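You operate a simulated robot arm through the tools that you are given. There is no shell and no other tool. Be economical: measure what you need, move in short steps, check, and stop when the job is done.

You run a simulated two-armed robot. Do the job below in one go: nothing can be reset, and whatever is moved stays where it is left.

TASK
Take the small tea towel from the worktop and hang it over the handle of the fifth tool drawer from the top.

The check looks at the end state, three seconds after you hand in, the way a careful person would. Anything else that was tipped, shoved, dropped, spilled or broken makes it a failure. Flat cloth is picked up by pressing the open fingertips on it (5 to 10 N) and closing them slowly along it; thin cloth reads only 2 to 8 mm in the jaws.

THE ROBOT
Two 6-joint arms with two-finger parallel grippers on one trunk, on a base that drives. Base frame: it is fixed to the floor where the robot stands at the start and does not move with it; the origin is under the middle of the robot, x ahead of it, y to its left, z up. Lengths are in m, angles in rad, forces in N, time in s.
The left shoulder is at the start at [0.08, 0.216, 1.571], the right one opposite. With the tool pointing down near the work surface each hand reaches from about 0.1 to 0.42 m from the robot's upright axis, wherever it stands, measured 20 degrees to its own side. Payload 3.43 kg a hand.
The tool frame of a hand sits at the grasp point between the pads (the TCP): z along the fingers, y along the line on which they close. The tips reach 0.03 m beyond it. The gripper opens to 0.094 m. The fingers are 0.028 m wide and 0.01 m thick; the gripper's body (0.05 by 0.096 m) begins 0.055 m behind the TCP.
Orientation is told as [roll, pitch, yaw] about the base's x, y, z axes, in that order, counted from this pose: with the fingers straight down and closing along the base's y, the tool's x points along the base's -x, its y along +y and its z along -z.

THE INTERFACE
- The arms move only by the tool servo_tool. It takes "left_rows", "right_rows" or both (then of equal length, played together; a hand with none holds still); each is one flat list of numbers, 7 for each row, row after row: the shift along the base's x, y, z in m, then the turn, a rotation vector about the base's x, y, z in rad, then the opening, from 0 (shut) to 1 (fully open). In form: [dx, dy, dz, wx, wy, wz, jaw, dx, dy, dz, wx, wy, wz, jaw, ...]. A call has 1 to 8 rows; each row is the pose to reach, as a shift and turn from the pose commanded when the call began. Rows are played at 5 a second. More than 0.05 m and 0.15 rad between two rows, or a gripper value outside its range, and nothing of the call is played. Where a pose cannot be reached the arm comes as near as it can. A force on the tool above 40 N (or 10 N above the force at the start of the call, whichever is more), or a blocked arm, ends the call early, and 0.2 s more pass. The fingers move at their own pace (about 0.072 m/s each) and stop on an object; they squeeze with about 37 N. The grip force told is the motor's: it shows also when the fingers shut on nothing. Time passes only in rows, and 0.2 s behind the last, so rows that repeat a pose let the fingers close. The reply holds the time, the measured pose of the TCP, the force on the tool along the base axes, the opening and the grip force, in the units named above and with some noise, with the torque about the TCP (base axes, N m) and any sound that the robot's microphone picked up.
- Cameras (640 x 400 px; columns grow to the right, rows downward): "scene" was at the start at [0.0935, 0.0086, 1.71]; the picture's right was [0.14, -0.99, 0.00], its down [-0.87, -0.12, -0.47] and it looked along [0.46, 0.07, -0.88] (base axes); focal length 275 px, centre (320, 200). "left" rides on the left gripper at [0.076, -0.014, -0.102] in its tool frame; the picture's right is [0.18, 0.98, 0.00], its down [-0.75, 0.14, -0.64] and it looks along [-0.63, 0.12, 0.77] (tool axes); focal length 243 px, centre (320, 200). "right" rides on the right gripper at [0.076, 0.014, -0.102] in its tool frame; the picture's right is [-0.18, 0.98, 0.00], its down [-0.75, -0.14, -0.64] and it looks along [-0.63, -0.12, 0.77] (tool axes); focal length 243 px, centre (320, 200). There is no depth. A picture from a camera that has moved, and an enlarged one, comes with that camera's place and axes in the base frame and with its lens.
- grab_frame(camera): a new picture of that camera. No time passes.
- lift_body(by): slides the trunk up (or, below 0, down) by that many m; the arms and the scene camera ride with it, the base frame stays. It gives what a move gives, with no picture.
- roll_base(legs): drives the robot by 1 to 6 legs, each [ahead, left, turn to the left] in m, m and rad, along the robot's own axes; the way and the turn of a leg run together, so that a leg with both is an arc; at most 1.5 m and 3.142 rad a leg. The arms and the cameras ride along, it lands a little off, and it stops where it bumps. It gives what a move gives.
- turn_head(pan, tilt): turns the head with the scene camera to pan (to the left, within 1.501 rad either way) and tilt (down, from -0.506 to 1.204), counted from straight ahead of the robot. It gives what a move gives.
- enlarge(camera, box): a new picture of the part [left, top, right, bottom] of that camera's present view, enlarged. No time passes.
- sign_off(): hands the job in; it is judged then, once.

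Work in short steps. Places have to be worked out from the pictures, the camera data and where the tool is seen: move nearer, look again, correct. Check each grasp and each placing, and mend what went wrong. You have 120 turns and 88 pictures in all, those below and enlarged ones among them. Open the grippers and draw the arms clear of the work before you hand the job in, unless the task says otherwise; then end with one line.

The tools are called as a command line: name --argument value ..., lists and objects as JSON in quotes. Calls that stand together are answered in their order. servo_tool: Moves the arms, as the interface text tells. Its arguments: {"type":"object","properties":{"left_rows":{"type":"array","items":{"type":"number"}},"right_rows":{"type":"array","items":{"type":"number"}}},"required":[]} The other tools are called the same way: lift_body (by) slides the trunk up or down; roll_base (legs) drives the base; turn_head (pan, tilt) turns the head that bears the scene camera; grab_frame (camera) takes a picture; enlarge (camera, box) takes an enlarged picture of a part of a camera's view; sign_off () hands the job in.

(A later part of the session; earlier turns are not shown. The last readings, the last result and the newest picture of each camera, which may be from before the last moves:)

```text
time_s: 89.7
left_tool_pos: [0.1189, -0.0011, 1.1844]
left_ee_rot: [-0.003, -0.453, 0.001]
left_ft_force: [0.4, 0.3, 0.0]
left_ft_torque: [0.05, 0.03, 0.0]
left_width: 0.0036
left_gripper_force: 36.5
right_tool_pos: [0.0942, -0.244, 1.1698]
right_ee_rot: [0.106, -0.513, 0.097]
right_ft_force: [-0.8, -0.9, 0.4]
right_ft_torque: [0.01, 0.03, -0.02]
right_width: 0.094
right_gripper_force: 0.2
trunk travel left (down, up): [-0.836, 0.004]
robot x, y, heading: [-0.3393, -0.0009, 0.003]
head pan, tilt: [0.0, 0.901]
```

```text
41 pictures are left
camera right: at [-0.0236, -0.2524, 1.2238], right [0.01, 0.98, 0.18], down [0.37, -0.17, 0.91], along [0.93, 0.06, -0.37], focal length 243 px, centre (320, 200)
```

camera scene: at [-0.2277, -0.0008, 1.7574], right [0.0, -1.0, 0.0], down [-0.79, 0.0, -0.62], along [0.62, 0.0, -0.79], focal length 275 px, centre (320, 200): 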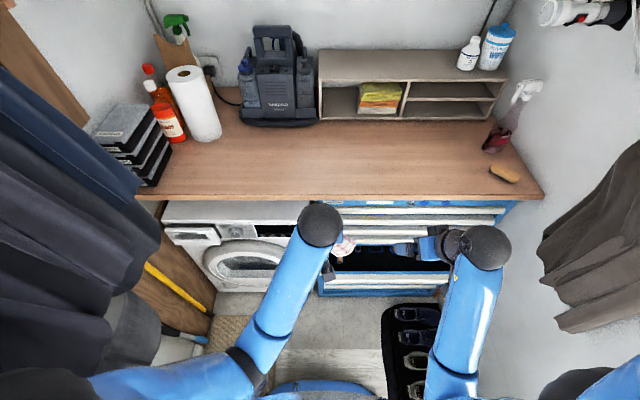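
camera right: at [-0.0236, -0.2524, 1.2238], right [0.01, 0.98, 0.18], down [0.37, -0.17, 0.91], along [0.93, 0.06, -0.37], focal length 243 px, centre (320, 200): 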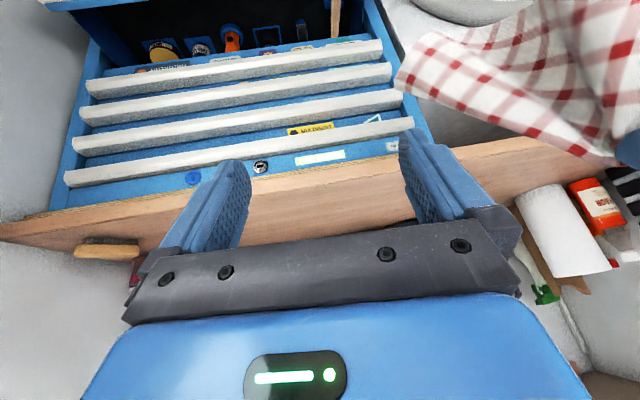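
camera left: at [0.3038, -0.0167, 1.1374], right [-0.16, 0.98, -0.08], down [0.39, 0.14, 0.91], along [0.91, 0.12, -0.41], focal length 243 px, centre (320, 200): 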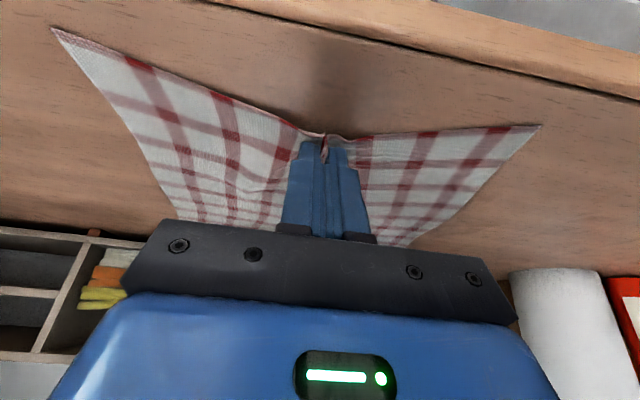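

Towel hangs from the left hand. I move the right hand aside, then lower the trunk.

servo_tool --right_rows '[-0.01, -0.04, 0, 0, 0, 0, 1, -0.02, -0.08, 0, 0, 0, 0, 1, -0.03, -0.12, 0, 0, 0, 0, 1, -0.04, -0.16, 0, 0, 0, 0, 1, -0.04, -0.16, 0, 0, 0, 0, 1]'

lift_body --by -0.4

grab_frame --camera "scene"

```text
time_s: 90.9
left_tool_pos: [0.1166, -0.0012, 1.1838]
left_ee_rot: [-0.004, -0.456, 0.0]
left_ft_force: [-0.1, -0.1, 0.4]
left_ft_torque: [0.02, 0.03, -0.06]
left_width: 0.0032
left_gripper_force: 36.9
right_tool_pos: [0.054, -0.4, 1.1563]
right_ee_rot: [0.105, -0.519, 0.097]
right_ft_force: [0.4, 0.3, 0.2]
right_ft_torque: [-0.02, 0.01, 0.0]
right_width: 0.0941
right_gripper_force: 0.0
right hand out of reach, approached as far as the arm can: row 3, 4, 5
trunk travel left (down, up): [-0.836, 0.004]
robot x, y, heading: [-0.3384, -0.0001, -0.001]
head pan, tilt: [0.0, 0.901]
```

```text
time_s: 94.7
left_tool_pos: [0.1152, -0.0008, 0.7854]
left_ee_rot: [-0.003, -0.456, 0.0]
left_ft_force: [-0.3, -0.2, -0.7]
left_ft_torque: [0.0, 0.0, 0.01]
left_width: 0.0035
left_gripper_force: 36.4
right_tool_pos: [0.0519, -0.4008, 0.7565]
right_ee_rot: [0.104, -0.517, 0.098]
right_ft_force: [0.7, 0.5, -0.2]
right_ft_torque: [0.0, -0.03, 0.03]
right_width: 0.094
right_gripper_force: 0.0
trunk travel left (down, up): [-0.436, 0.404]
robot x, y, heading: [-0.3392, -0.0004, 0.0]
head pan, tilt: [0.0, 0.901]
```

```text
40 pictures are left
camera scene: at [-0.2322, -0.0007, 1.3578], right [0.0, -1.0, 0.0], down [-0.78, 0.0, -0.62], along [0.62, 0.0, -0.78], focal length 275 px, centre (320, 200)
```

scene: 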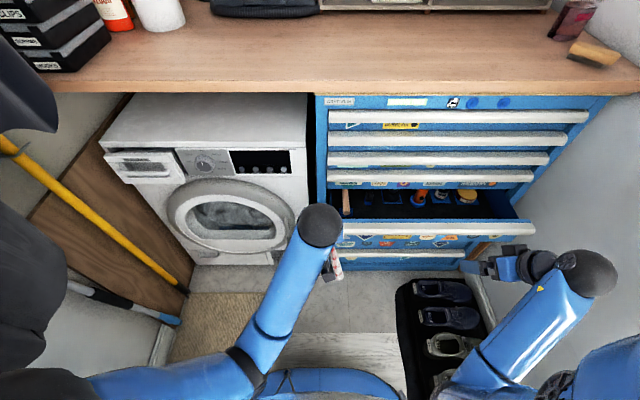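

I enlarge the drawer to measure its front edge and the tools' locations.

enlarge --camera "scene" --box '[310, 160, 550, 310]'

```text
2.67 times, centred on (430, 235) of scene
camera zoom: at [-0.2322, -0.0007, 1.3578], right [0.0, -1.0, 0.0], down [-0.78, 0.0, -0.62], along [0.62, 0.0, -0.78], focal length 734 px, centre (27, 107)
```

zoom: 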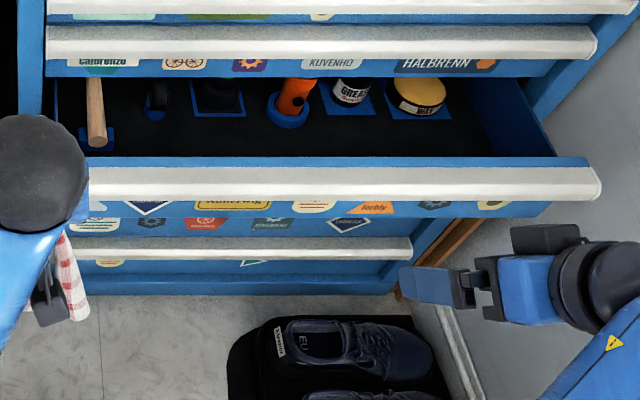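

Panel inner edge at x≈0.264, top z≈0.64; free strip at y≈−0.2 reaches to x≈0.37. I swing the left hand to y≈−0.2 and straighten its tilt to ~0.2 rad.

servo_tool --left_rows '[0, -0.04, 0, 0, 0.05, 0, 0, 0, -0.08, 0, 0, 0.1, 0, 0, 0, -0.12, 0, 0, 0.15, 0, 0, 0, -0.16, 0, 0, 0.2, 0, 0, 0, -0.2, 0, 0, 0.25, 0, 0, 0, -0.2, 0, 0, 0.25, 0, 0]'

grab_frame --camera "right"

```text
time_s: 96.1
left_tool_pos: [0.1184, -0.2033, 0.7802]
left_ee_rot: [-0.006, -0.209, 0.002]
left_ft_force: [0.4, -0.7, 0.0]
left_ft_torque: [-0.03, 0.01, 0.0]
left_width: 0.0033
left_gripper_force: 37.3
left hand out of reach, approached as far as the arm can: row 1, 2, 3, 4, 5, 6
right_tool_pos: [0.0534, -0.4004, 0.7572]
right_ee_rot: [0.102, -0.519, 0.097]
right_ft_force: [-0.1, 0.5, -0.4]
right_ft_torque: [0.03, 0.01, 0.0]
right_width: 0.0939
right_gripper_force: 0.0
trunk travel left (down, up): [-0.436, 0.404]
robot x, y, heading: [-0.3395, 0.0006, 0.001]
head pan, tilt: [0.0, 0.901]
```

```text
38 pictures are left
camera right: at [-0.0642, -0.4078, 0.8095], right [0.01, 0.98, 0.18], down [0.36, -0.17, 0.92], along [0.93, 0.05, -0.36], focal length 243 px, centre (320, 200)
```

right: 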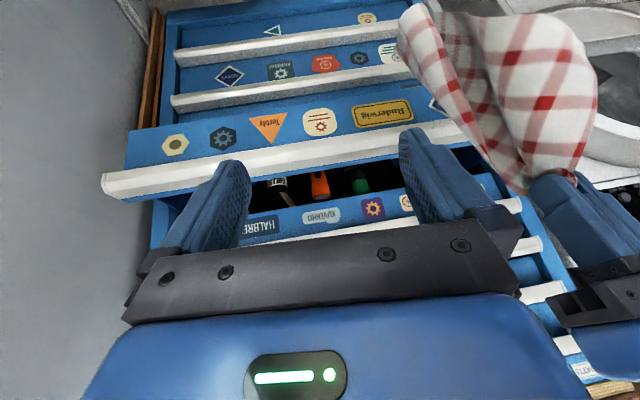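

Good. I drive 0.17 m ahead so the hand goes over the open drawer with the towel trailing over the front.

roll_base --legs '[[0.17, 0, 0]]'

grab_frame --camera "right"

grab_frame --camera "scene"

```text
time_s: 97.6
left_tool_pos: [0.283, -0.2039, 0.7808]
left_ee_rot: [-0.005, -0.209, -0.001]
left_ft_force: [0.0, -0.4, 0.7]
left_ft_torque: [0.01, 0.0, 0.03]
left_width: 0.0034
left_gripper_force: 37.2
right_tool_pos: [0.2174, -0.4023, 0.7567]
right_ee_rot: [0.103, -0.519, 0.096]
right_ft_force: [0.3, -0.5, 0.3]
right_ft_torque: [0.0, 0.03, -0.01]
right_width: 0.0937
right_gripper_force: 0.1
trunk travel left (down, up): [-0.436, 0.404]
robot x, y, heading: [-0.1741, -0.0021, 0.002]
head pan, tilt: [0.0, 0.901]
```

```text
37 pictures are left
camera right: at [0.0999, -0.4089, 0.8094], right [0.02, 0.98, 0.18], down [0.36, -0.17, 0.92], along [0.93, 0.05, -0.36], focal length 243 px, centre (320, 200)
```

right: 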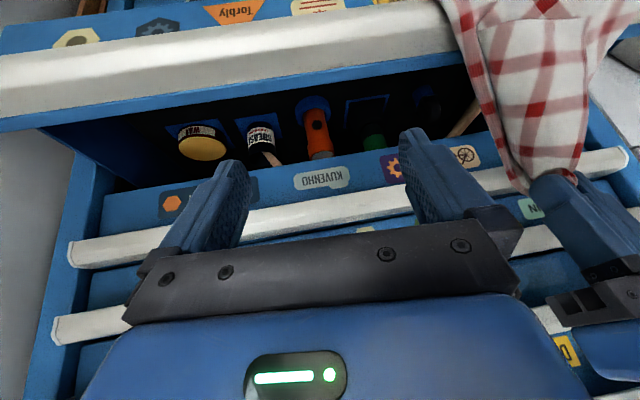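

```text
36 pictures are left
camera scene: at [-0.0669, -0.0011, 1.3578], right [0.0, -1.0, 0.0], down [-0.78, 0.0, -0.62], along [0.62, 0.0, -0.78], focal length 275 px, centre (320, 200)
```

scene: 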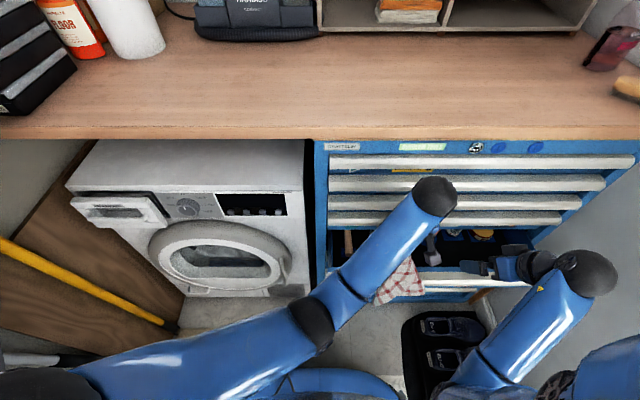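

The towel already drapes over the handle front. I lower the hand into the strip behind the drawer front, in steps.

servo_tool --left_rows '[0.01, 0, -0.03, 0, 0, 0, 0, 0.02, 0, -0.06, 0, 0, 0, 0, 0.022, 0, -0.09, 0, 0, 0, 0, 0.022, 0, -0.12, 0, 0, 0, 0, 0.022, 0, -0.12, 0, 0, 0, 0]'

grab_frame --camera "right"

grab_frame --camera "left"

```text
time_s: 98.8
left_tool_pos: [0.306, -0.2021, 0.6614]
left_ee_rot: [-0.005, -0.209, -0.004]
left_ft_force: [-0.1, 0.1, -0.8]
left_ft_torque: [-0.02, 0.04, 0.01]
left_width: 0.0035
left_gripper_force: 37.0
right_tool_pos: [0.2165, -0.4012, 0.7573]
right_ee_rot: [0.104, -0.52, 0.096]
right_ft_force: [0.0, 0.0, 0.1]
right_ft_torque: [-0.01, -0.01, 0.0]
right_width: 0.0942
right_gripper_force: 0.0
trunk travel left (down, up): [-0.436, 0.404]
robot x, y, heading: [-0.1724, -0.0026, 0.001]
head pan, tilt: [0.0, 0.901]
```

```text
35 pictures are left
camera right: at [0.0999, -0.4089, 0.8093], right [0.02, 0.98, 0.18], down [0.36, -0.17, 0.92], along [0.93, 0.05, -0.36], focal length 243 px, centre (320, 200)
```

right: 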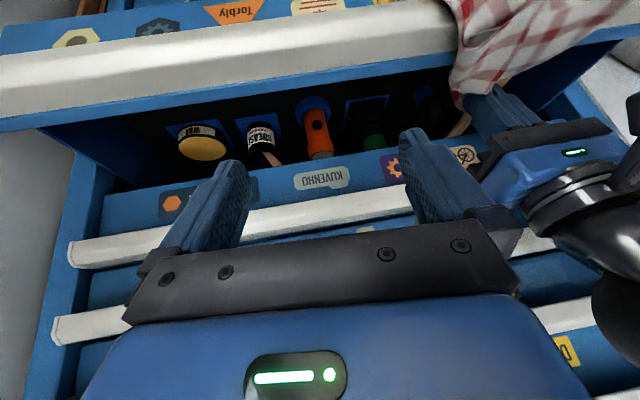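

```text
34 pictures are left
camera left: at [0.2093, -0.2178, 0.7459], right [-0.18, 0.98, -0.04], down [0.6, 0.14, 0.78], along [0.78, 0.11, -0.62], focal length 243 px, centre (320, 200)
```

left: 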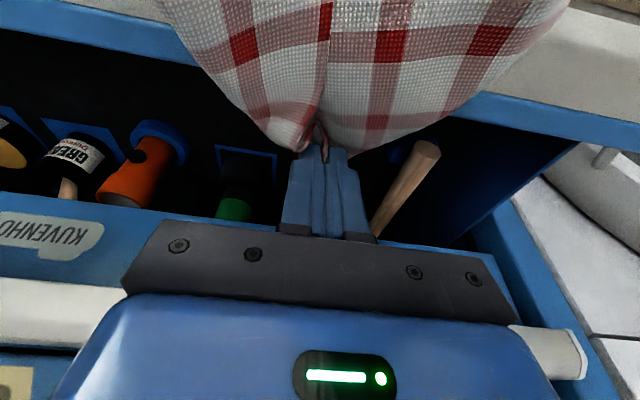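

The strip is clear: hammer handle to one side, other tools farther back. I lower another ~8 cm gently, watching for floor contact.

servo_tool --left_rows '[0.0, 0, -0.02, 0, 0, 0, 0, 0.0, 0, -0.04, 0, 0, 0, 0, 0.004, 0, -0.055, 0, 0, 0, 0, 0.008, 0, -0.07, 0, 0, 0, 0, 0.008, 0, -0.07, 0, 0, 0, 0]'

grab_frame --camera "left"

```text
time_s: 100.0
left_tool_pos: [0.3139, -0.2035, 0.5903]
left_ee_rot: [-0.005, -0.21, -0.003]
left_ft_force: [0.6, 0.0, -0.6]
left_ft_torque: [0.01, -0.01, 0.02]
left_width: 0.0037
left_gripper_force: 37.3
right_tool_pos: [0.2182, -0.4005, 0.7568]
right_ee_rot: [0.103, -0.519, 0.096]
right_ft_force: [-0.1, 0.9, -0.1]
right_ft_torque: [0.01, 0.03, -0.01]
right_width: 0.0944
right_gripper_force: 0.0
trunk travel left (down, up): [-0.436, 0.404]
robot x, y, heading: [-0.1743, -0.001, 0.001]
head pan, tilt: [0.0, 0.901]
```

```text
33 pictures are left
camera left: at [0.2165, -0.2186, 0.6755], right [-0.18, 0.98, -0.04], down [0.6, 0.14, 0.78], along [0.78, 0.11, -0.62], focal length 243 px, centre (320, 200)
```

left: 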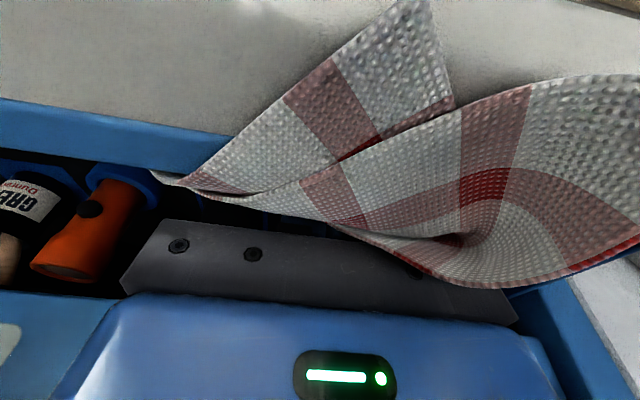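

No contact yet. I view from the right camera before releasing.

grab_frame --camera "right"

grab_frame --camera "scene"

```text
32 pictures are left
camera right: at [0.0998, -0.4089, 0.8094], right [0.02, 0.98, 0.18], down [0.36, -0.17, 0.92], along [0.93, 0.05, -0.36], focal length 243 px, centre (320, 200)
```

right: 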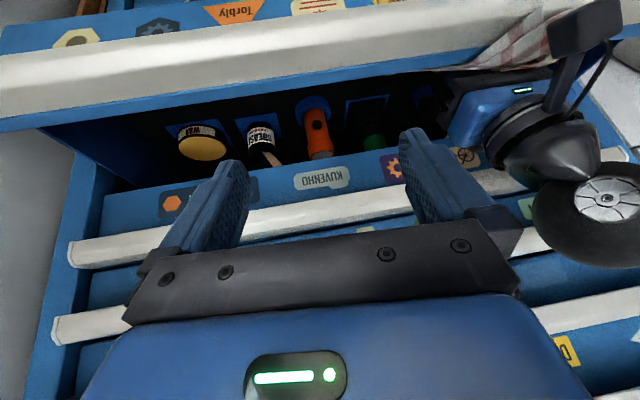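

```text
31 pictures are left
camera scene: at [-0.0671, -0.0011, 1.3577], right [0.0, -1.0, 0.0], down [-0.78, 0.0, -0.62], along [0.62, 0.0, -0.78], focal length 275 px, centre (320, 200)
```

scene: 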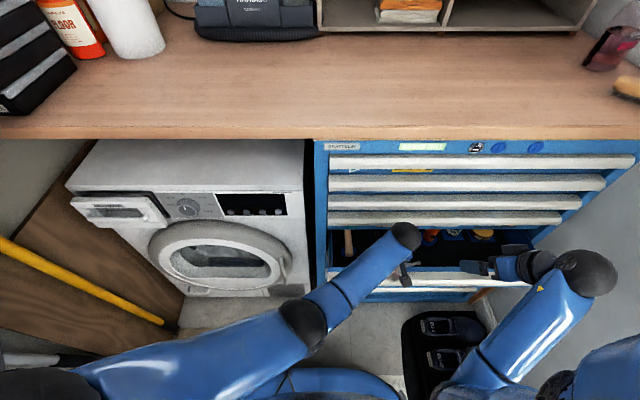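

I go down 1 cm more and open the jaws slowly, partway.

servo_tool --left_rows '[0, 0, -0.01, 0, 0, 0, 0, 0, 0, -0.01, 0, 0, 0, 0.1, 0, 0, -0.01, 0, 0, 0, 0.25, 0, 0, -0.01, 0, 0, 0, 0.4, 0, 0, -0.01, 0, 0, 0, 0.4, 0, 0, -0.01, 0, 0, 0, 0.4]'

grab_frame --camera "left"

```text
time_s: 101.4
left_tool_pos: [0.3132, -0.2049, 0.5803]
left_ee_rot: [-0.004, -0.209, -0.004]
left_ft_force: [0.3, 0.0, 1.1]
left_ft_torque: [0.02, 0.0, 0.0]
left_width: 0.0377
left_gripper_force: 0.0
right_tool_pos: [0.2172, -0.4008, 0.757]
right_ee_rot: [0.102, -0.518, 0.096]
right_ft_force: [-0.2, 0.2, 0.1]
right_ft_torque: [0.0, -0.01, -0.01]
right_width: 0.0939
right_gripper_force: 0.0
trunk travel left (down, up): [-0.436, 0.404]
robot x, y, heading: [-0.1744, -0.0008, -0.003]
head pan, tilt: [0.0, 0.901]
```

```text
30 pictures are left
camera left: at [0.2169, -0.2186, 0.6653], right [-0.18, 0.98, -0.04], down [0.6, 0.14, 0.78], along [0.78, 0.11, -0.62], focal length 243 px, centre (320, 200)
```

left: 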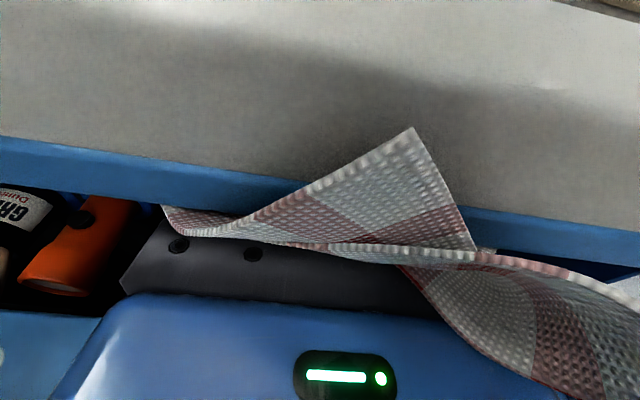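

The towel seems to be slipping inward. I raise the open hand straight up and look.

servo_tool --left_rows '[0, 0, 0.03, 0, 0, 0, 0.4, 0, 0, 0.06, 0, 0, 0, 0.4, 0, 0, 0.09, 0, 0, 0, 0.4, 0, 0, 0.12, 0, 0, 0, 0.4, 0, 0, 0.16, 0, 0, 0, 0.4, 0, 0, 0.18, 0, 0, 0, 0.4]'

grab_frame --camera "left"

grab_frame --camera "right"

```text
time_s: 102.8
left_tool_pos: [0.3127, -0.2042, 0.7623]
left_ee_rot: [-0.004, -0.209, -0.003]
left_ft_force: [-0.3, -0.6, -0.2]
left_ft_torque: [0.02, 0.02, -0.01]
left_width: 0.0376
left_gripper_force: 0.0
right_tool_pos: [0.2173, -0.4016, 0.7569]
right_ee_rot: [0.102, -0.517, 0.095]
right_ft_force: [0.9, -0.8, 0.3]
right_ft_torque: [-0.03, -0.01, 0.04]
right_width: 0.0941
right_gripper_force: 0.0
trunk travel left (down, up): [-0.436, 0.404]
robot x, y, heading: [-0.1738, 0.002, -0.0]
head pan, tilt: [0.0, 0.901]
```

```text
29 pictures are left
camera left: at [0.2176, -0.2185, 0.8457], right [-0.18, 0.98, -0.04], down [0.6, 0.14, 0.78], along [0.78, 0.11, -0.62], focal length 243 px, centre (320, 200)
```

left: 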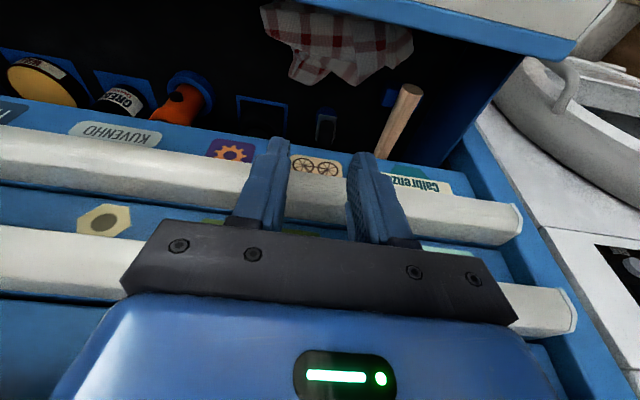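

```text
28 pictures are left
camera right: at [0.0999, -0.4089, 0.8093], right [0.02, 0.98, 0.18], down [0.36, -0.17, 0.92], along [0.93, 0.05, -0.36], focal length 243 px, centre (320, 200)
```

right: 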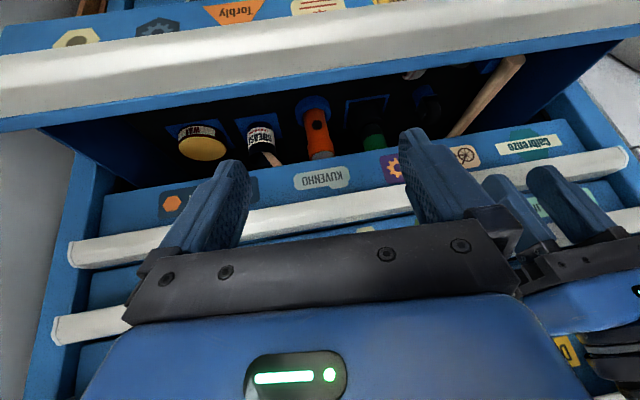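

The towel slid fully into the drawer's free strip (my camera housing dragged it). I'll regrasp it; first a close look.

servo_tool --left_rows '[-0.02, 0, 0.02, 0, 0.08, 0, 1, -0.04, 0, 0.02, 0, 0.16, 0, 1, -0.05, 0, 0.02, 0, 0.2, 0, 1]'

grab_frame --camera "left"

```text
time_s: 103.6
left_tool_pos: [0.2771, -0.2235, 0.7587]
left_ee_rot: [-0.007, -0.011, -0.004]
left_ft_force: [-0.7, -0.1, -0.3]
left_ft_torque: [0.03, 0.0, -0.01]
left_width: 0.094
left_gripper_force: 0.0
left hand out of reach, approached as far as the arm can: row 1, 2, 3
right_tool_pos: [0.2174, -0.4021, 0.7568]
right_ee_rot: [0.103, -0.518, 0.096]
right_ft_force: [0.2, 0.6, 0.3]
right_ft_torque: [-0.03, 0.0, -0.03]
right_width: 0.0941
right_gripper_force: 0.0
trunk travel left (down, up): [-0.436, 0.404]
robot x, y, heading: [-0.1765, -0.0015, -0.005]
head pan, tilt: [0.0, 0.901]
```

```text
27 pictures are left
camera left: at [0.2, -0.2377, 0.8606], right [-0.18, 0.98, -0.01], down [0.75, 0.14, 0.65], along [0.64, 0.11, -0.76], focal length 243 px, centre (320, 200)
```

left: 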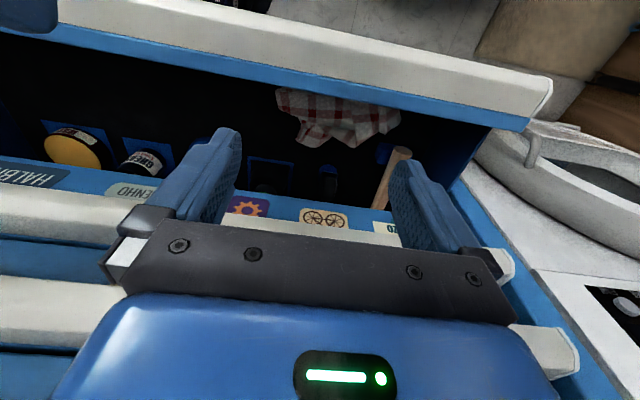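

enlarge --camera "left" --box '[250, 70, 430, 180]'

```text
3.56 times, centred on (340, 125) of left
camera zoom: at [0.2, -0.2377, 0.8606], right [-0.18, 0.98, -0.01], down [0.75, 0.14, 0.65], along [0.64, 0.11, -0.76], focal length 863 px, centre (249, 467)
```

zoom: 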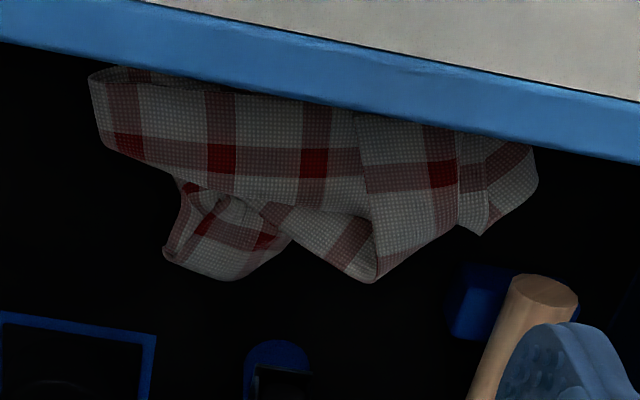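

The towel stands folded against the panel inside. I use the right hand (fingers closed) behind the drawer front to pull the drawer further open for more room.

servo_tool --right_rows '[0.03, 0, 0, 0, 0, 0, 0.5, 0.06, 0, 0, 0, 0, 0, 0, 0.085, 0, -0.02, 0, 0, 0, 0, 0.085, 0, -0.06, 0, 0, 0, 0, 0.085, 0, -0.1, 0, 0, 0, 0, 0.085, 0, -0.135, 0, 0, 0, 0, 0.085, 0, -0.135, 0, 0, 0, 0]'

```text
time_s: 105.2
left_tool_pos: [0.2769, -0.2228, 0.7598]
left_ee_rot: [-0.006, -0.011, -0.004]
left_ft_force: [-0.7, 0.6, 0.4]
left_ft_torque: [0.0, -0.01, -0.03]
left_width: 0.0942
left_gripper_force: 0.0
right_tool_pos: [0.3007, -0.4023, 0.6224]
right_ee_rot: [0.102, -0.519, 0.096]
right_ft_force: [0.2, -0.8, -0.6]
right_ft_torque: [0.01, 0.02, 0.03]
right_width: 0.0
right_gripper_force: 33.0
trunk travel left (down, up): [-0.436, 0.404]
robot x, y, heading: [-0.1741, 0.0014, -0.003]
head pan, tilt: [0.0, 0.901]
```

Right fingers are inside without contact; I pull back 12 cm slowly.

servo_tool --right_rows '[-0.02, 0, 0, 0, 0, 0, 0, -0.04, 0, 0, 0, 0, 0, 0, -0.06, 0, 0, 0, 0, 0, 0, -0.08, 0, 0, 0, 0, 0, 0, -0.1, 0, 0, 0, 0, 0, 0, -0.12, 0, 0, 0, 0, 0, 0, -0.13, 0, 0, 0, 0, 0, 0, -0.13, 0, 0, 0, 0, 0, 0]'

grab_frame --camera "left"

```text
time_s: 107.0
left_tool_pos: [0.2776, -0.2226, 0.7587]
left_ee_rot: [-0.007, -0.01, -0.001]
left_ft_force: [0.4, 0.5, 0.6]
left_ft_torque: [-0.01, 0.02, -0.02]
left_width: 0.0937
left_gripper_force: 0.0
right_tool_pos: [0.173, -0.4002, 0.6223]
right_ee_rot: [0.105, -0.518, 0.093]
right_ft_force: [0.1, 0.6, 0.5]
right_ft_torque: [0.0, -0.04, 0.01]
right_width: 0.0001
right_gripper_force: 33.5
trunk travel left (down, up): [-0.436, 0.404]
robot x, y, heading: [-0.1778, 0.0004, -0.002]
head pan, tilt: [0.0, 0.901]
```

```text
25 pictures are left
camera left: at [0.2001, -0.2377, 0.8604], right [-0.18, 0.98, -0.01], down [0.75, 0.14, 0.65], along [0.64, 0.11, -0.76], focal length 243 px, centre (320, 200)
```

left: 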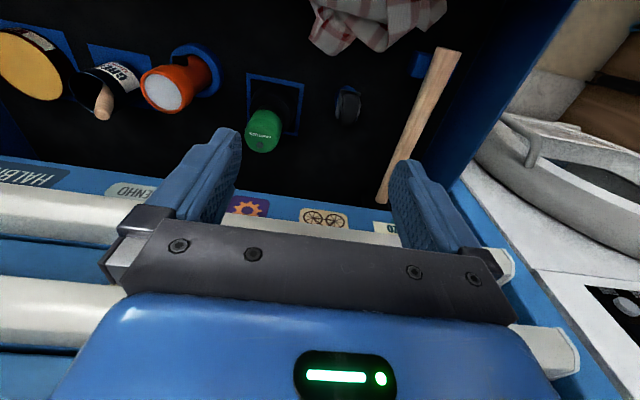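

Drawer now ~24 cm open, tools undisturbed. I lift the right hand out and bring the left hand back over the towel.

servo_tool --right_rows '[0.01, 0, 0.03, 0, 0, 0, 0, 0.01, -0.01, 0.07, 0, 0, 0, 0, 0.01, -0.02, 0.11, 0, 0, 0, 0, 0, -0.03, 0.14, 0, 0, 0, 0]' --left_rows '[-0.03, 0, 0, 0, 0, 0, 1, -0.06, 0, 0, 0, 0, 0, 1, -0.09, 0, 0, 0, -0.05, 0, 1, -0.1, 0, 0, 0, -0.1, 0, 1]'

enlarge --camera "left" --box '[180, 0, 500, 200]'

```text
time_s: 108.0
left_tool_pos: [0.1924, -0.2362, 0.7366]
left_ee_rot: [-0.012, -0.113, 0.007]
left_ft_force: [-1.0, 0.5, 0.8]
left_ft_torque: [0.01, 0.04, -0.01]
left_width: 0.0939
left_gripper_force: 0.0
left hand out of reach, approached as far as the arm can: row 1, 2, 3, 4
right_tool_pos: [0.1799, -0.4217, 0.7408]
right_ee_rot: [0.101, -0.52, 0.094]
right_ft_force: [0.4, 0.3, 0.0]
right_ft_torque: [0.0, 0.0, 0.02]
right_width: 0.0002
right_gripper_force: 32.7
right hand out of reach, approached as far as the arm can: row 4
trunk travel left (down, up): [-0.436, 0.404]
robot x, y, heading: [-0.1721, -0.003, -0.004]
head pan, tilt: [0.0, 0.901]
```

```text
2.00 times, centred on (340, 100) of left
camera zoom: at [0.1044, -0.2512, 0.8297], right [-0.19, 0.98, -0.03], down [0.67, 0.15, 0.72], along [0.71, 0.11, -0.69], focal length 485 px, centre (280, 400)
```

zoom: 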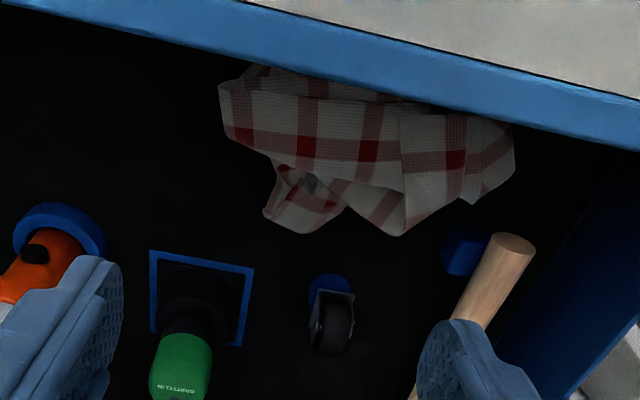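

I aim for the loose hemmed corner at about (0.225, −0.24), lowering with the jaws half open.

servo_tool --left_rows '[0.01, 0, -0.03, 0, 0, 0, 0.7, 0.02, 0, -0.06, 0, 0, 0, 0.55, 0.03, 0, -0.09, 0, 0, 0, 0.55, 0.03, 0, -0.115, 0, 0, 0, 0.55, 0.03, 0, -0.115, 0, 0, 0, 0.55]'

grab_frame --camera "left"

```text
time_s: 109.2
left_tool_pos: [0.219, -0.2356, 0.62]
left_ee_rot: [-0.006, -0.11, -0.003]
left_ft_force: [0.4, 1.3, -0.3]
left_ft_torque: [-0.02, 0.01, 0.01]
left_width: 0.0516
left_gripper_force: 0.1
right_tool_pos: [0.1794, -0.4234, 0.7383]
right_ee_rot: [0.102, -0.521, 0.093]
right_ft_force: [-0.8, 0.3, 0.3]
right_ft_torque: [-0.05, -0.02, -0.01]
right_width: 0.0
right_gripper_force: 33.0
trunk travel left (down, up): [-0.436, 0.404]
robot x, y, heading: [-0.172, 0.0042, 0.001]
head pan, tilt: [0.0, 0.901]
```

```text
23 pictures are left
camera left: at [0.1331, -0.2508, 0.7126], right [-0.18, 0.98, -0.03], down [0.68, 0.14, 0.72], along [0.71, 0.11, -0.69], focal length 243 px, centre (320, 200)
```

left: 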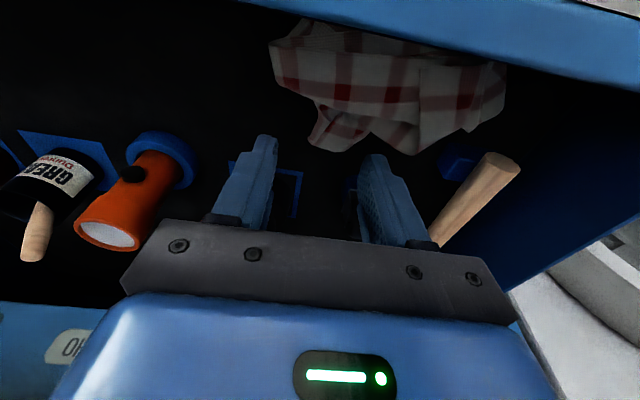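

The corner lies right between the fingers ahead. I lower until light contact.

servo_tool --left_rows '[0.008, -0.002, -0.015, 0, 0, 0, 0.55, 0.012, -0.004, -0.03, 0, 0, 0, 0.55, 0.012, -0.004, -0.038, 0, 0, 0, 0.55, 0.012, -0.004, -0.044, 0, 0, 0, 0.55]'

grab_frame --camera "left"

```text
time_s: 110.2
left_tool_pos: [0.2309, -0.2409, 0.5756]
left_ee_rot: [-0.006, -0.111, -0.003]
left_ft_force: [0.0, 0.0, -0.3]
left_ft_torque: [-0.02, 0.0, -0.01]
left_width: 0.0514
left_gripper_force: 0.0
right_tool_pos: [0.1797, -0.4234, 0.7396]
right_ee_rot: [0.101, -0.521, 0.094]
right_ft_force: [-0.3, 0.5, 0.3]
right_ft_torque: [0.03, -0.01, 0.01]
right_width: 0.0001
right_gripper_force: 32.3
trunk travel left (down, up): [-0.436, 0.404]
robot x, y, heading: [-0.1725, -0.0005, 0.005]
head pan, tilt: [0.0, 0.901]
```

```text
22 pictures are left
camera left: at [0.1437, -0.2548, 0.6683], right [-0.18, 0.98, -0.03], down [0.68, 0.14, 0.72], along [0.71, 0.11, -0.69], focal length 243 px, centre (320, 200)
```

left: 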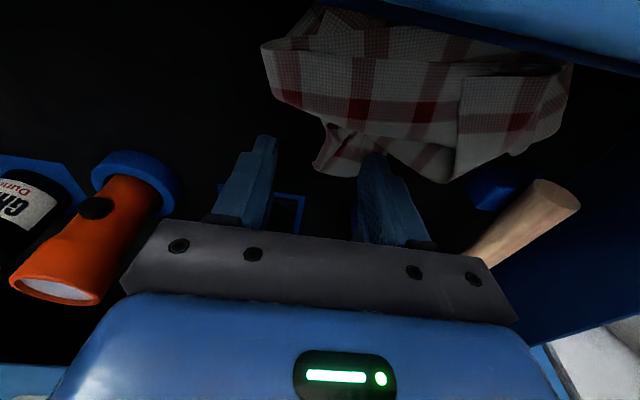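

Floor is lower than I thought; the corner triangulates near (0.255, −0.24, 0.52). I continue forward and down to contact.

servo_tool --left_rows '[0.01, 0, -0.008, 0, 0, 0, 0.55, 0.018, 0.0, -0.016, 0, 0, 0, 0.55, 0.018, 0, -0.022, 0, 0, 0, 0.55, 0.018, 0, -0.028, 0, 0, 0, 0.55, 0.018, 0, -0.032, 0, 0, 0, 0.55]'

grab_frame --camera "left"

```text
time_s: 111.3
left_tool_pos: [0.2526, -0.2465, 0.5542]
left_ee_rot: [-0.014, -0.119, -0.002]
left_ft_force: [-1.2, 4.2, 25.2]
left_ft_torque: [0.93, 0.29, -0.04]
left_width: 0.0542
left_gripper_force: 1.9
right_tool_pos: [0.179, -0.4213, 0.7407]
right_ee_rot: [0.1, -0.521, 0.097]
right_ft_force: [0.1, -0.1, 0.0]
right_ft_torque: [0.0, 0.0, 0.0]
right_width: 0.0002
right_gripper_force: 33.3
trunk travel left (down, up): [-0.436, 0.404]
robot x, y, heading: [-0.1713, 0.0014, -0.004]
head pan, tilt: [0.0, 0.901]
stopped in row 5 (left hand): the force on the tool passed its limit at 46 N (the readings are from after the stop); the commanded pose is now the measured one
```

```text
21 pictures are left
camera left: at [0.1641, -0.2592, 0.6467], right [-0.18, 0.98, -0.04], down [0.67, 0.15, 0.73], along [0.72, 0.11, -0.69], focal length 243 px, centre (320, 200)
```

left: 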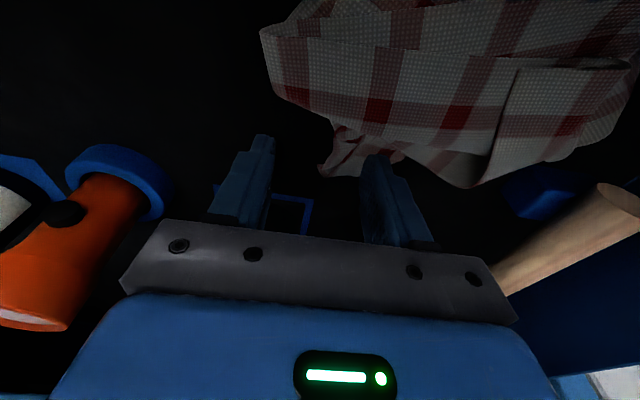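

Floor reached at tip z≈0.524 (a bit hard). I ease up, shift 8 mm back, and close slowly on the corner.

servo_tool --left_rows '[-0.004, 0.004, 0.003, 0, 0, 0, 0.58, -0.01, 0.006, 0.003, 0, 0, 0, 0.58, -0.01, 0.006, 0.002, 0, 0, 0, 0.45, -0.01, 0.006, 0.002, 0, 0, 0, 0.3, -0.01, 0.006, 0.002, 0, 0, 0, 0.15, -0.01, 0.006, 0.002, 0, 0, 0, 0, -0.01, 0.006, 0.002, 0, 0, 0, 0, -0.01, 0.006, 0.002, 0, 0, 0, 0]'

```text
time_s: 113.1
left_tool_pos: [0.2404, -0.238, 0.554]
left_ee_rot: [-0.011, -0.118, -0.001]
left_ft_force: [0.0, 0.7, 19.6]
left_ft_torque: [0.16, 0.15, -0.01]
left_width: 0.0027
left_gripper_force: 37.1
right_tool_pos: [0.1794, -0.4212, 0.7401]
right_ee_rot: [0.102, -0.522, 0.096]
right_ft_force: [-0.3, -0.9, 0.2]
right_ft_torque: [0.02, 0.02, -0.01]
right_width: 0.0
right_gripper_force: 33.0
trunk travel left (down, up): [-0.436, 0.404]
robot x, y, heading: [-0.1743, 0.0006, 0.005]
head pan, tilt: [0.0, 0.901]
```

Width 2.7 mm: cloth caught. I lift 0.1 m and look.

servo_tool --left_rows '[0, 0, 0.03, 0, 0, 0, 0, 0, 0, 0.06, 0, 0, 0, 0, 0, 0, 0.1, 0, 0, 0, 0, 0, 0, 0.13, 0, 0, 0, 0, 0, 0, 0.13, 0, 0, 0, 0]'

grab_frame --camera "left"

```text
time_s: 114.3
left_tool_pos: [0.2387, -0.237, 0.6839]
left_ee_rot: [-0.011, -0.115, -0.002]
left_ft_force: [-0.4, 0.2, -0.3]
left_ft_torque: [0.0, 0.01, 0.05]
left_width: 0.0025
left_gripper_force: 37.0
right_tool_pos: [0.1804, -0.4217, 0.7393]
right_ee_rot: [0.101, -0.52, 0.096]
right_ft_force: [0.4, -0.2, 0.5]
right_ft_torque: [-0.03, 0.03, -0.03]
right_width: 0.0
right_gripper_force: 33.2
trunk travel left (down, up): [-0.436, 0.404]
robot x, y, heading: [-0.175, 0.0015, 0.0]
head pan, tilt: [0.0, 0.901]
```

```text
20 pictures are left
camera left: at [0.151, -0.2517, 0.7766], right [-0.18, 0.98, -0.03], down [0.68, 0.15, 0.72], along [0.72, 0.11, -0.69], focal length 243 px, centre (320, 200)
```

left: 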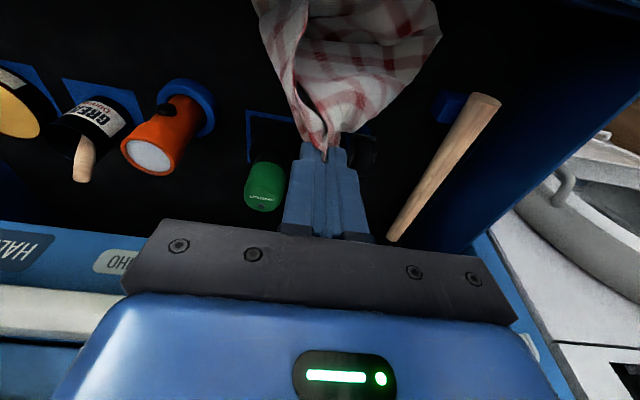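

I hold a corner, with the rest in the drawer: now I just draw the corner outward over the handle. I raise 3 cm and back the base 0.17 m.

servo_tool --left_rows '[0, 0, 0.02, 0, 0, 0, 0, 0, 0, 0.035, 0, 0, 0, 0, 0, 0, 0.035, 0, 0, 0, 0]'

roll_base --legs '[[-0.17, 0, 0]]'

grab_frame --camera "right"

```text
time_s: 115.1
left_tool_pos: [0.2391, -0.2377, 0.7159]
left_ee_rot: [-0.009, -0.117, -0.001]
left_ft_force: [0.4, -0.1, 0.4]
left_ft_torque: [-0.01, -0.01, 0.02]
left_width: 0.0026
left_gripper_force: 37.4
right_tool_pos: [0.1789, -0.4215, 0.7391]
right_ee_rot: [0.102, -0.52, 0.097]
right_ft_force: [-0.3, 0.1, 0.1]
right_ft_torque: [0.0, 0.0, 0.01]
right_width: 0.0001
right_gripper_force: 33.4
trunk travel left (down, up): [-0.436, 0.404]
robot x, y, heading: [-0.1705, 0.0003, 0.003]
head pan, tilt: [0.0, 0.901]
```

```text
time_s: 116.5
left_tool_pos: [0.0666, -0.2384, 0.716]
left_ee_rot: [-0.01, -0.116, -0.005]
left_ft_force: [0.1, -0.1, 0.6]
left_ft_torque: [0.01, 0.01, 0.01]
left_width: 0.0027
left_gripper_force: 37.0
right_tool_pos: [0.0064, -0.422, 0.7393]
right_ee_rot: [0.1, -0.52, 0.093]
right_ft_force: [-0.9, 0.3, 1.1]
right_ft_torque: [0.03, 0.01, -0.03]
right_width: 0.0001
right_gripper_force: 32.6
trunk travel left (down, up): [-0.436, 0.404]
robot x, y, heading: [-0.343, 0.0021, -0.001]
head pan, tilt: [0.0, 0.901]
```

```text
19 pictures are left
camera right: at [-0.1107, -0.4294, 0.7917], right [0.02, 0.98, 0.18], down [0.36, -0.17, 0.92], along [0.93, 0.05, -0.36], focal length 243 px, centre (320, 200)
```

right: 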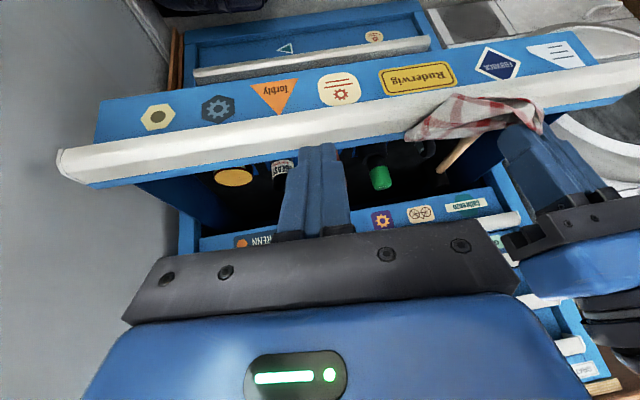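

The towel now runs over the handle. I lower the corner in front of the drawer to pull about 18 cm outside.

servo_tool --left_rows '[0, 0, -0.04, 0, 0, 0, 0, 0, 0, -0.08, 0, 0, 0, 0, 0, 0, -0.12, 0, 0, 0, 0, 0, 0, -0.16, 0, 0, 0, 0, 0, 0, -0.19, 0, 0, 0, 0, 0, 0, -0.19, 0, 0, 0, 0]'

grab_frame --camera "right"

```text
time_s: 117.6
left_tool_pos: [0.0727, -0.2469, 0.5683]
left_ee_rot: [-0.03, -0.136, 0.001]
left_ft_force: [-1.8, 2.4, 13.9]
left_ft_torque: [0.02, -0.59, 0.07]
left_width: 0.0026
left_gripper_force: 36.6
right_tool_pos: [0.0076, -0.4221, 0.7391]
right_ee_rot: [0.1, -0.521, 0.094]
right_ft_force: [0.0, 0.3, -0.3]
right_ft_torque: [0.03, 0.01, 0.02]
right_width: 0.0
right_gripper_force: 33.5
trunk travel left (down, up): [-0.436, 0.404]
robot x, y, heading: [-0.3441, 0.0006, -0.002]
head pan, tilt: [0.0, 0.901]
stopped in row 5 (left hand): the force on the tool passed its limit at 64 N (the readings are from after the stop); the commanded pose is now the measured one
```

```text
18 pictures are left
camera right: at [-0.1109, -0.4287, 0.792], right [0.02, 0.98, 0.18], down [0.36, -0.17, 0.92], along [0.93, 0.05, -0.36], focal length 243 px, centre (320, 200)
```

right: 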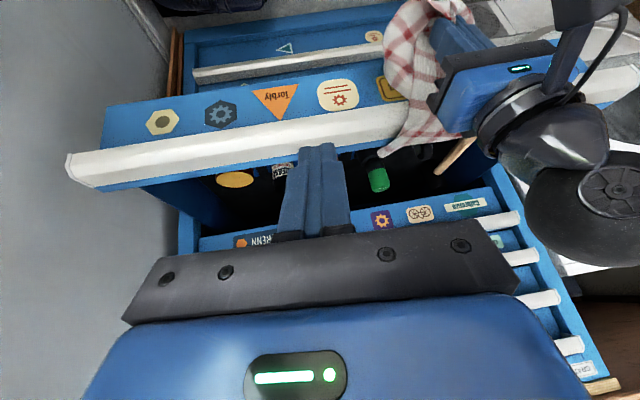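

The gripper body touched the handle. I ease up and move 4 cm toward the robot, then continue down.

servo_tool --left_rows '[0, 0, 0.012, 0, 0, 0, 0, -0.025, 0, 0.012, 0, 0, 0, 0, -0.045, 0, 0.0, 0, 0, 0, 0, -0.045, 0, -0.03, 0, 0, 0, 0, -0.045, 0, -0.06, 0, 0, 0, 0, -0.045, 0, -0.075, 0, 0, 0, 0]'

grab_frame --camera "right"

```text
time_s: 119.0
left_tool_pos: [0.0271, -0.2446, 0.4908]
left_ee_rot: [-0.025, -0.133, 0.001]
left_ft_force: [0.1, -0.3, -0.2]
left_ft_torque: [0.01, 0.0, 0.02]
left_width: 0.0025
left_gripper_force: 36.5
right_tool_pos: [0.0086, -0.4224, 0.7384]
right_ee_rot: [0.104, -0.519, 0.094]
right_ft_force: [1.1, -0.1, -0.9]
right_ft_torque: [0.03, 0.01, 0.02]
right_width: 0.0
right_gripper_force: 32.7
trunk travel left (down, up): [-0.436, 0.404]
robot x, y, heading: [-0.3438, 0.0018, -0.006]
head pan, tilt: [0.0, 0.901]
```

```text
17 pictures are left
camera right: at [-0.1101, -0.4293, 0.7911], right [0.02, 0.98, 0.18], down [0.36, -0.17, 0.92], along [0.93, 0.05, -0.36], focal length 243 px, centre (320, 200)
```

right: 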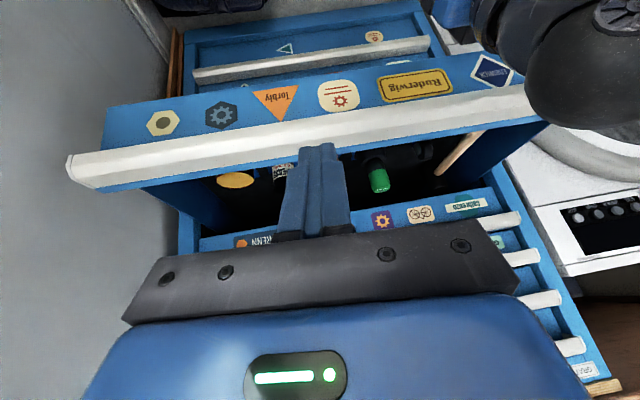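

The towel slid out over the slick handle but is still held by its corner. I check how it hangs.

turn_head --pan -0.25 --tilt 1.1

grab_frame --camera "scene"

grab_frame --camera "left"

```text
time_s: 119.8
left_tool_pos: [0.0277, -0.2458, 0.4943]
left_ee_rot: [-0.028, -0.133, 0.0]
left_ft_force: [-0.6, -0.3, 0.2]
left_ft_torque: [0.01, 0.02, -0.03]
left_width: 0.0027
left_gripper_force: 36.8
right_tool_pos: [0.0067, -0.4222, 0.7385]
right_ee_rot: [0.102, -0.519, 0.091]
right_ft_force: [-0.8, 0.6, -2.1]
right_ft_torque: [0.03, -0.02, 0.02]
right_width: 0.0001
right_gripper_force: 33.4
trunk travel left (down, up): [-0.436, 0.404]
robot x, y, heading: [-0.3486, 0.0026, -0.003]
head pan, tilt: [-0.25, 1.1]
```

```text
16 pictures are left
camera scene: at [-0.2531, -0.0163, 1.344], right [-0.25, -0.97, 0.0], down [-0.86, 0.22, -0.45], along [0.44, -0.11, -0.89], focal length 275 px, centre (320, 200)
```

scene: 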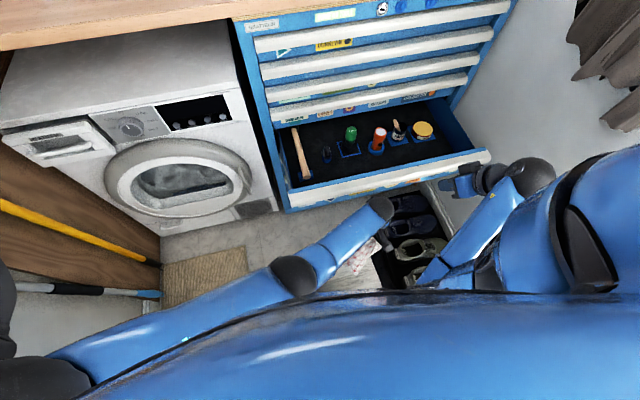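

```text
15 pictures are left
camera left: at [-0.0618, -0.2585, 0.5855], right [-0.18, 0.98, -0.05], down [0.66, 0.16, 0.73], along [0.73, 0.1, -0.68], focal length 243 px, centre (320, 200)
```

left: 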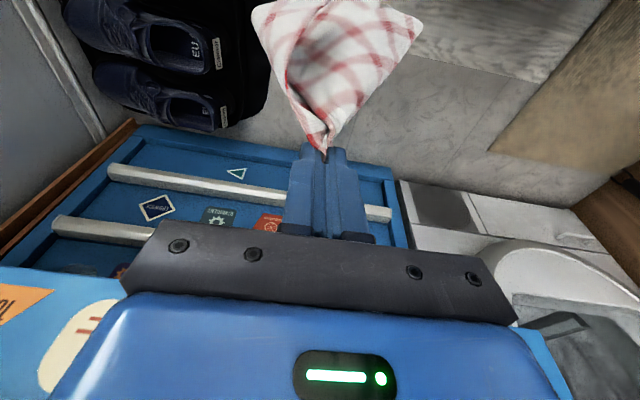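

Towel hangs cleanly from one corner; the drawer strip (x 0.155–0.29) is free. New plan: insert the corner well inside and higher so the housing stays clear, leaving about half outside. First raise the hand.

servo_tool --left_rows '[0, 0, 0.045, 0, 0, 0, 0, 0, 0, 0.09, 0, 0, 0, 0, 0, 0, 0.135, 0, 0, 0, 0, 0.01, 0, 0.18, 0, 0, 0, 0, 0.03, 0, 0.215, 0, 0, 0, 0, 0.04, 0, 0.23, 0, 0, 0, 0]'

```text
time_s: 121.2
left_tool_pos: [0.0661, -0.2445, 0.721]
left_ee_rot: [-0.026, -0.133, -0.001]
left_ft_force: [0.4, 0.7, -0.3]
left_ft_torque: [0.01, 0.0, 0.0]
left_width: 0.0023
left_gripper_force: 36.8
right_tool_pos: [0.0069, -0.4222, 0.7395]
right_ee_rot: [0.103, -0.521, 0.093]
right_ft_force: [-0.4, 0.3, -0.3]
right_ft_torque: [0.01, 0.02, -0.01]
right_width: 0.0
right_gripper_force: 32.8
trunk travel left (down, up): [-0.436, 0.404]
robot x, y, heading: [-0.3421, 0.0034, 0.003]
head pan, tilt: [-0.25, 1.1]
```

Tip is at z≈0.69, above the panel top. I drive ahead 0.16 m.

roll_base --legs '[[0.16, 0, 0]]'

servo_tool --left_rows '[0.02, 0, -0.01, 0, 0.04, 0, 0, 0.04, 0, -0.03, 0, 0.08, 0, 0, 0.05, 0, -0.05, 0, 0.12, 0, 0, 0.055, 0, -0.075, 0, 0.13, 0, 0, 0.055, 0, -0.075, 0, 0.13, 0, 0]'

grab_frame --camera "right"

```text
time_s: 122.6
left_tool_pos: [0.2237, -0.2468, 0.7208]
left_ee_rot: [-0.029, -0.133, -0.004]
left_ft_force: [0.1, -0.4, 0.4]
left_ft_torque: [0.02, 0.08, 0.01]
left_width: 0.0028
left_gripper_force: 37.0
right_tool_pos: [0.1634, -0.4234, 0.7393]
right_ee_rot: [0.102, -0.52, 0.09]
right_ft_force: [0.5, 0.0, -0.3]
right_ft_torque: [0.0, 0.0, -0.04]
right_width: 0.0002
right_gripper_force: 32.7
trunk travel left (down, up): [-0.436, 0.404]
robot x, y, heading: [-0.1878, 0.0006, -0.003]
head pan, tilt: [-0.25, 1.1]
```

```text
time_s: 123.8
left_tool_pos: [0.2795, -0.2462, 0.6442]
left_ee_rot: [-0.028, -0.003, -0.004]
left_ft_force: [-0.9, 0.0, -0.3]
left_ft_torque: [-0.01, 0.03, 0.0]
left_width: 0.0025
left_gripper_force: 36.8
right_tool_pos: [0.1649, -0.4245, 0.7392]
right_ee_rot: [0.101, -0.52, 0.09]
right_ft_force: [1.0, 0.3, 0.3]
right_ft_torque: [-0.01, -0.01, 0.02]
right_width: 0.0
right_gripper_force: 32.7
trunk travel left (down, up): [-0.436, 0.404]
robot x, y, heading: [-0.1887, -0.0019, -0.006]
head pan, tilt: [-0.25, 1.1]
```

```text
14 pictures are left
camera right: at [0.0463, -0.4303, 0.7917], right [0.02, 0.98, 0.18], down [0.36, -0.17, 0.92], along [0.93, 0.05, -0.36], focal length 243 px, centre (320, 200)
```

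right: 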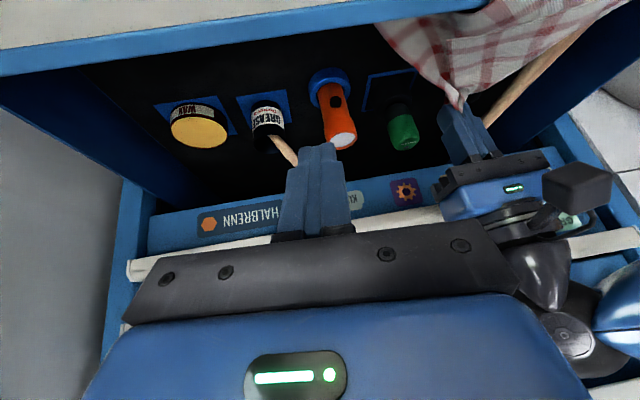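

The towel drapes nicely across the drawer front. I lower the corner a further 5.5 cm into the free strip.

servo_tool --left_rows '[0.01, 0, -0.01, 0, 0, 0, 0, 0.01, 0, -0.03, 0, 0, 0, 0, 0.005, 0, -0.05, 0, 0, 0, 0, 0.005, 0, -0.06, 0, 0, 0, 0]'

grab_frame --camera "scene"

```text
time_s: 124.8
left_tool_pos: [0.2852, -0.2472, 0.5848]
left_ee_rot: [-0.03, -0.004, -0.003]
left_ft_force: [0.4, -0.4, 0.1]
left_ft_torque: [-0.01, 0.01, -0.01]
left_width: 0.0027
left_gripper_force: 36.9
right_tool_pos: [0.1645, -0.4245, 0.7398]
right_ee_rot: [0.104, -0.52, 0.089]
right_ft_force: [-0.9, 0.0, -1.5]
right_ft_torque: [0.02, -0.01, -0.02]
right_width: 0.0
right_gripper_force: 32.1
trunk travel left (down, up): [-0.436, 0.404]
robot x, y, heading: [-0.1846, -0.0019, -0.004]
head pan, tilt: [-0.25, 1.1]
```

```text
13 pictures are left
camera scene: at [-0.0957, -0.0172, 1.3439], right [-0.25, -0.97, 0.0], down [-0.86, 0.22, -0.45], along [0.44, -0.11, -0.89], focal length 275 px, centre (320, 200)
```

scene: 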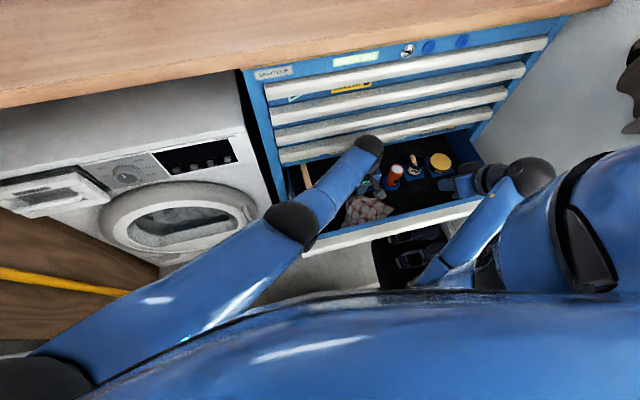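

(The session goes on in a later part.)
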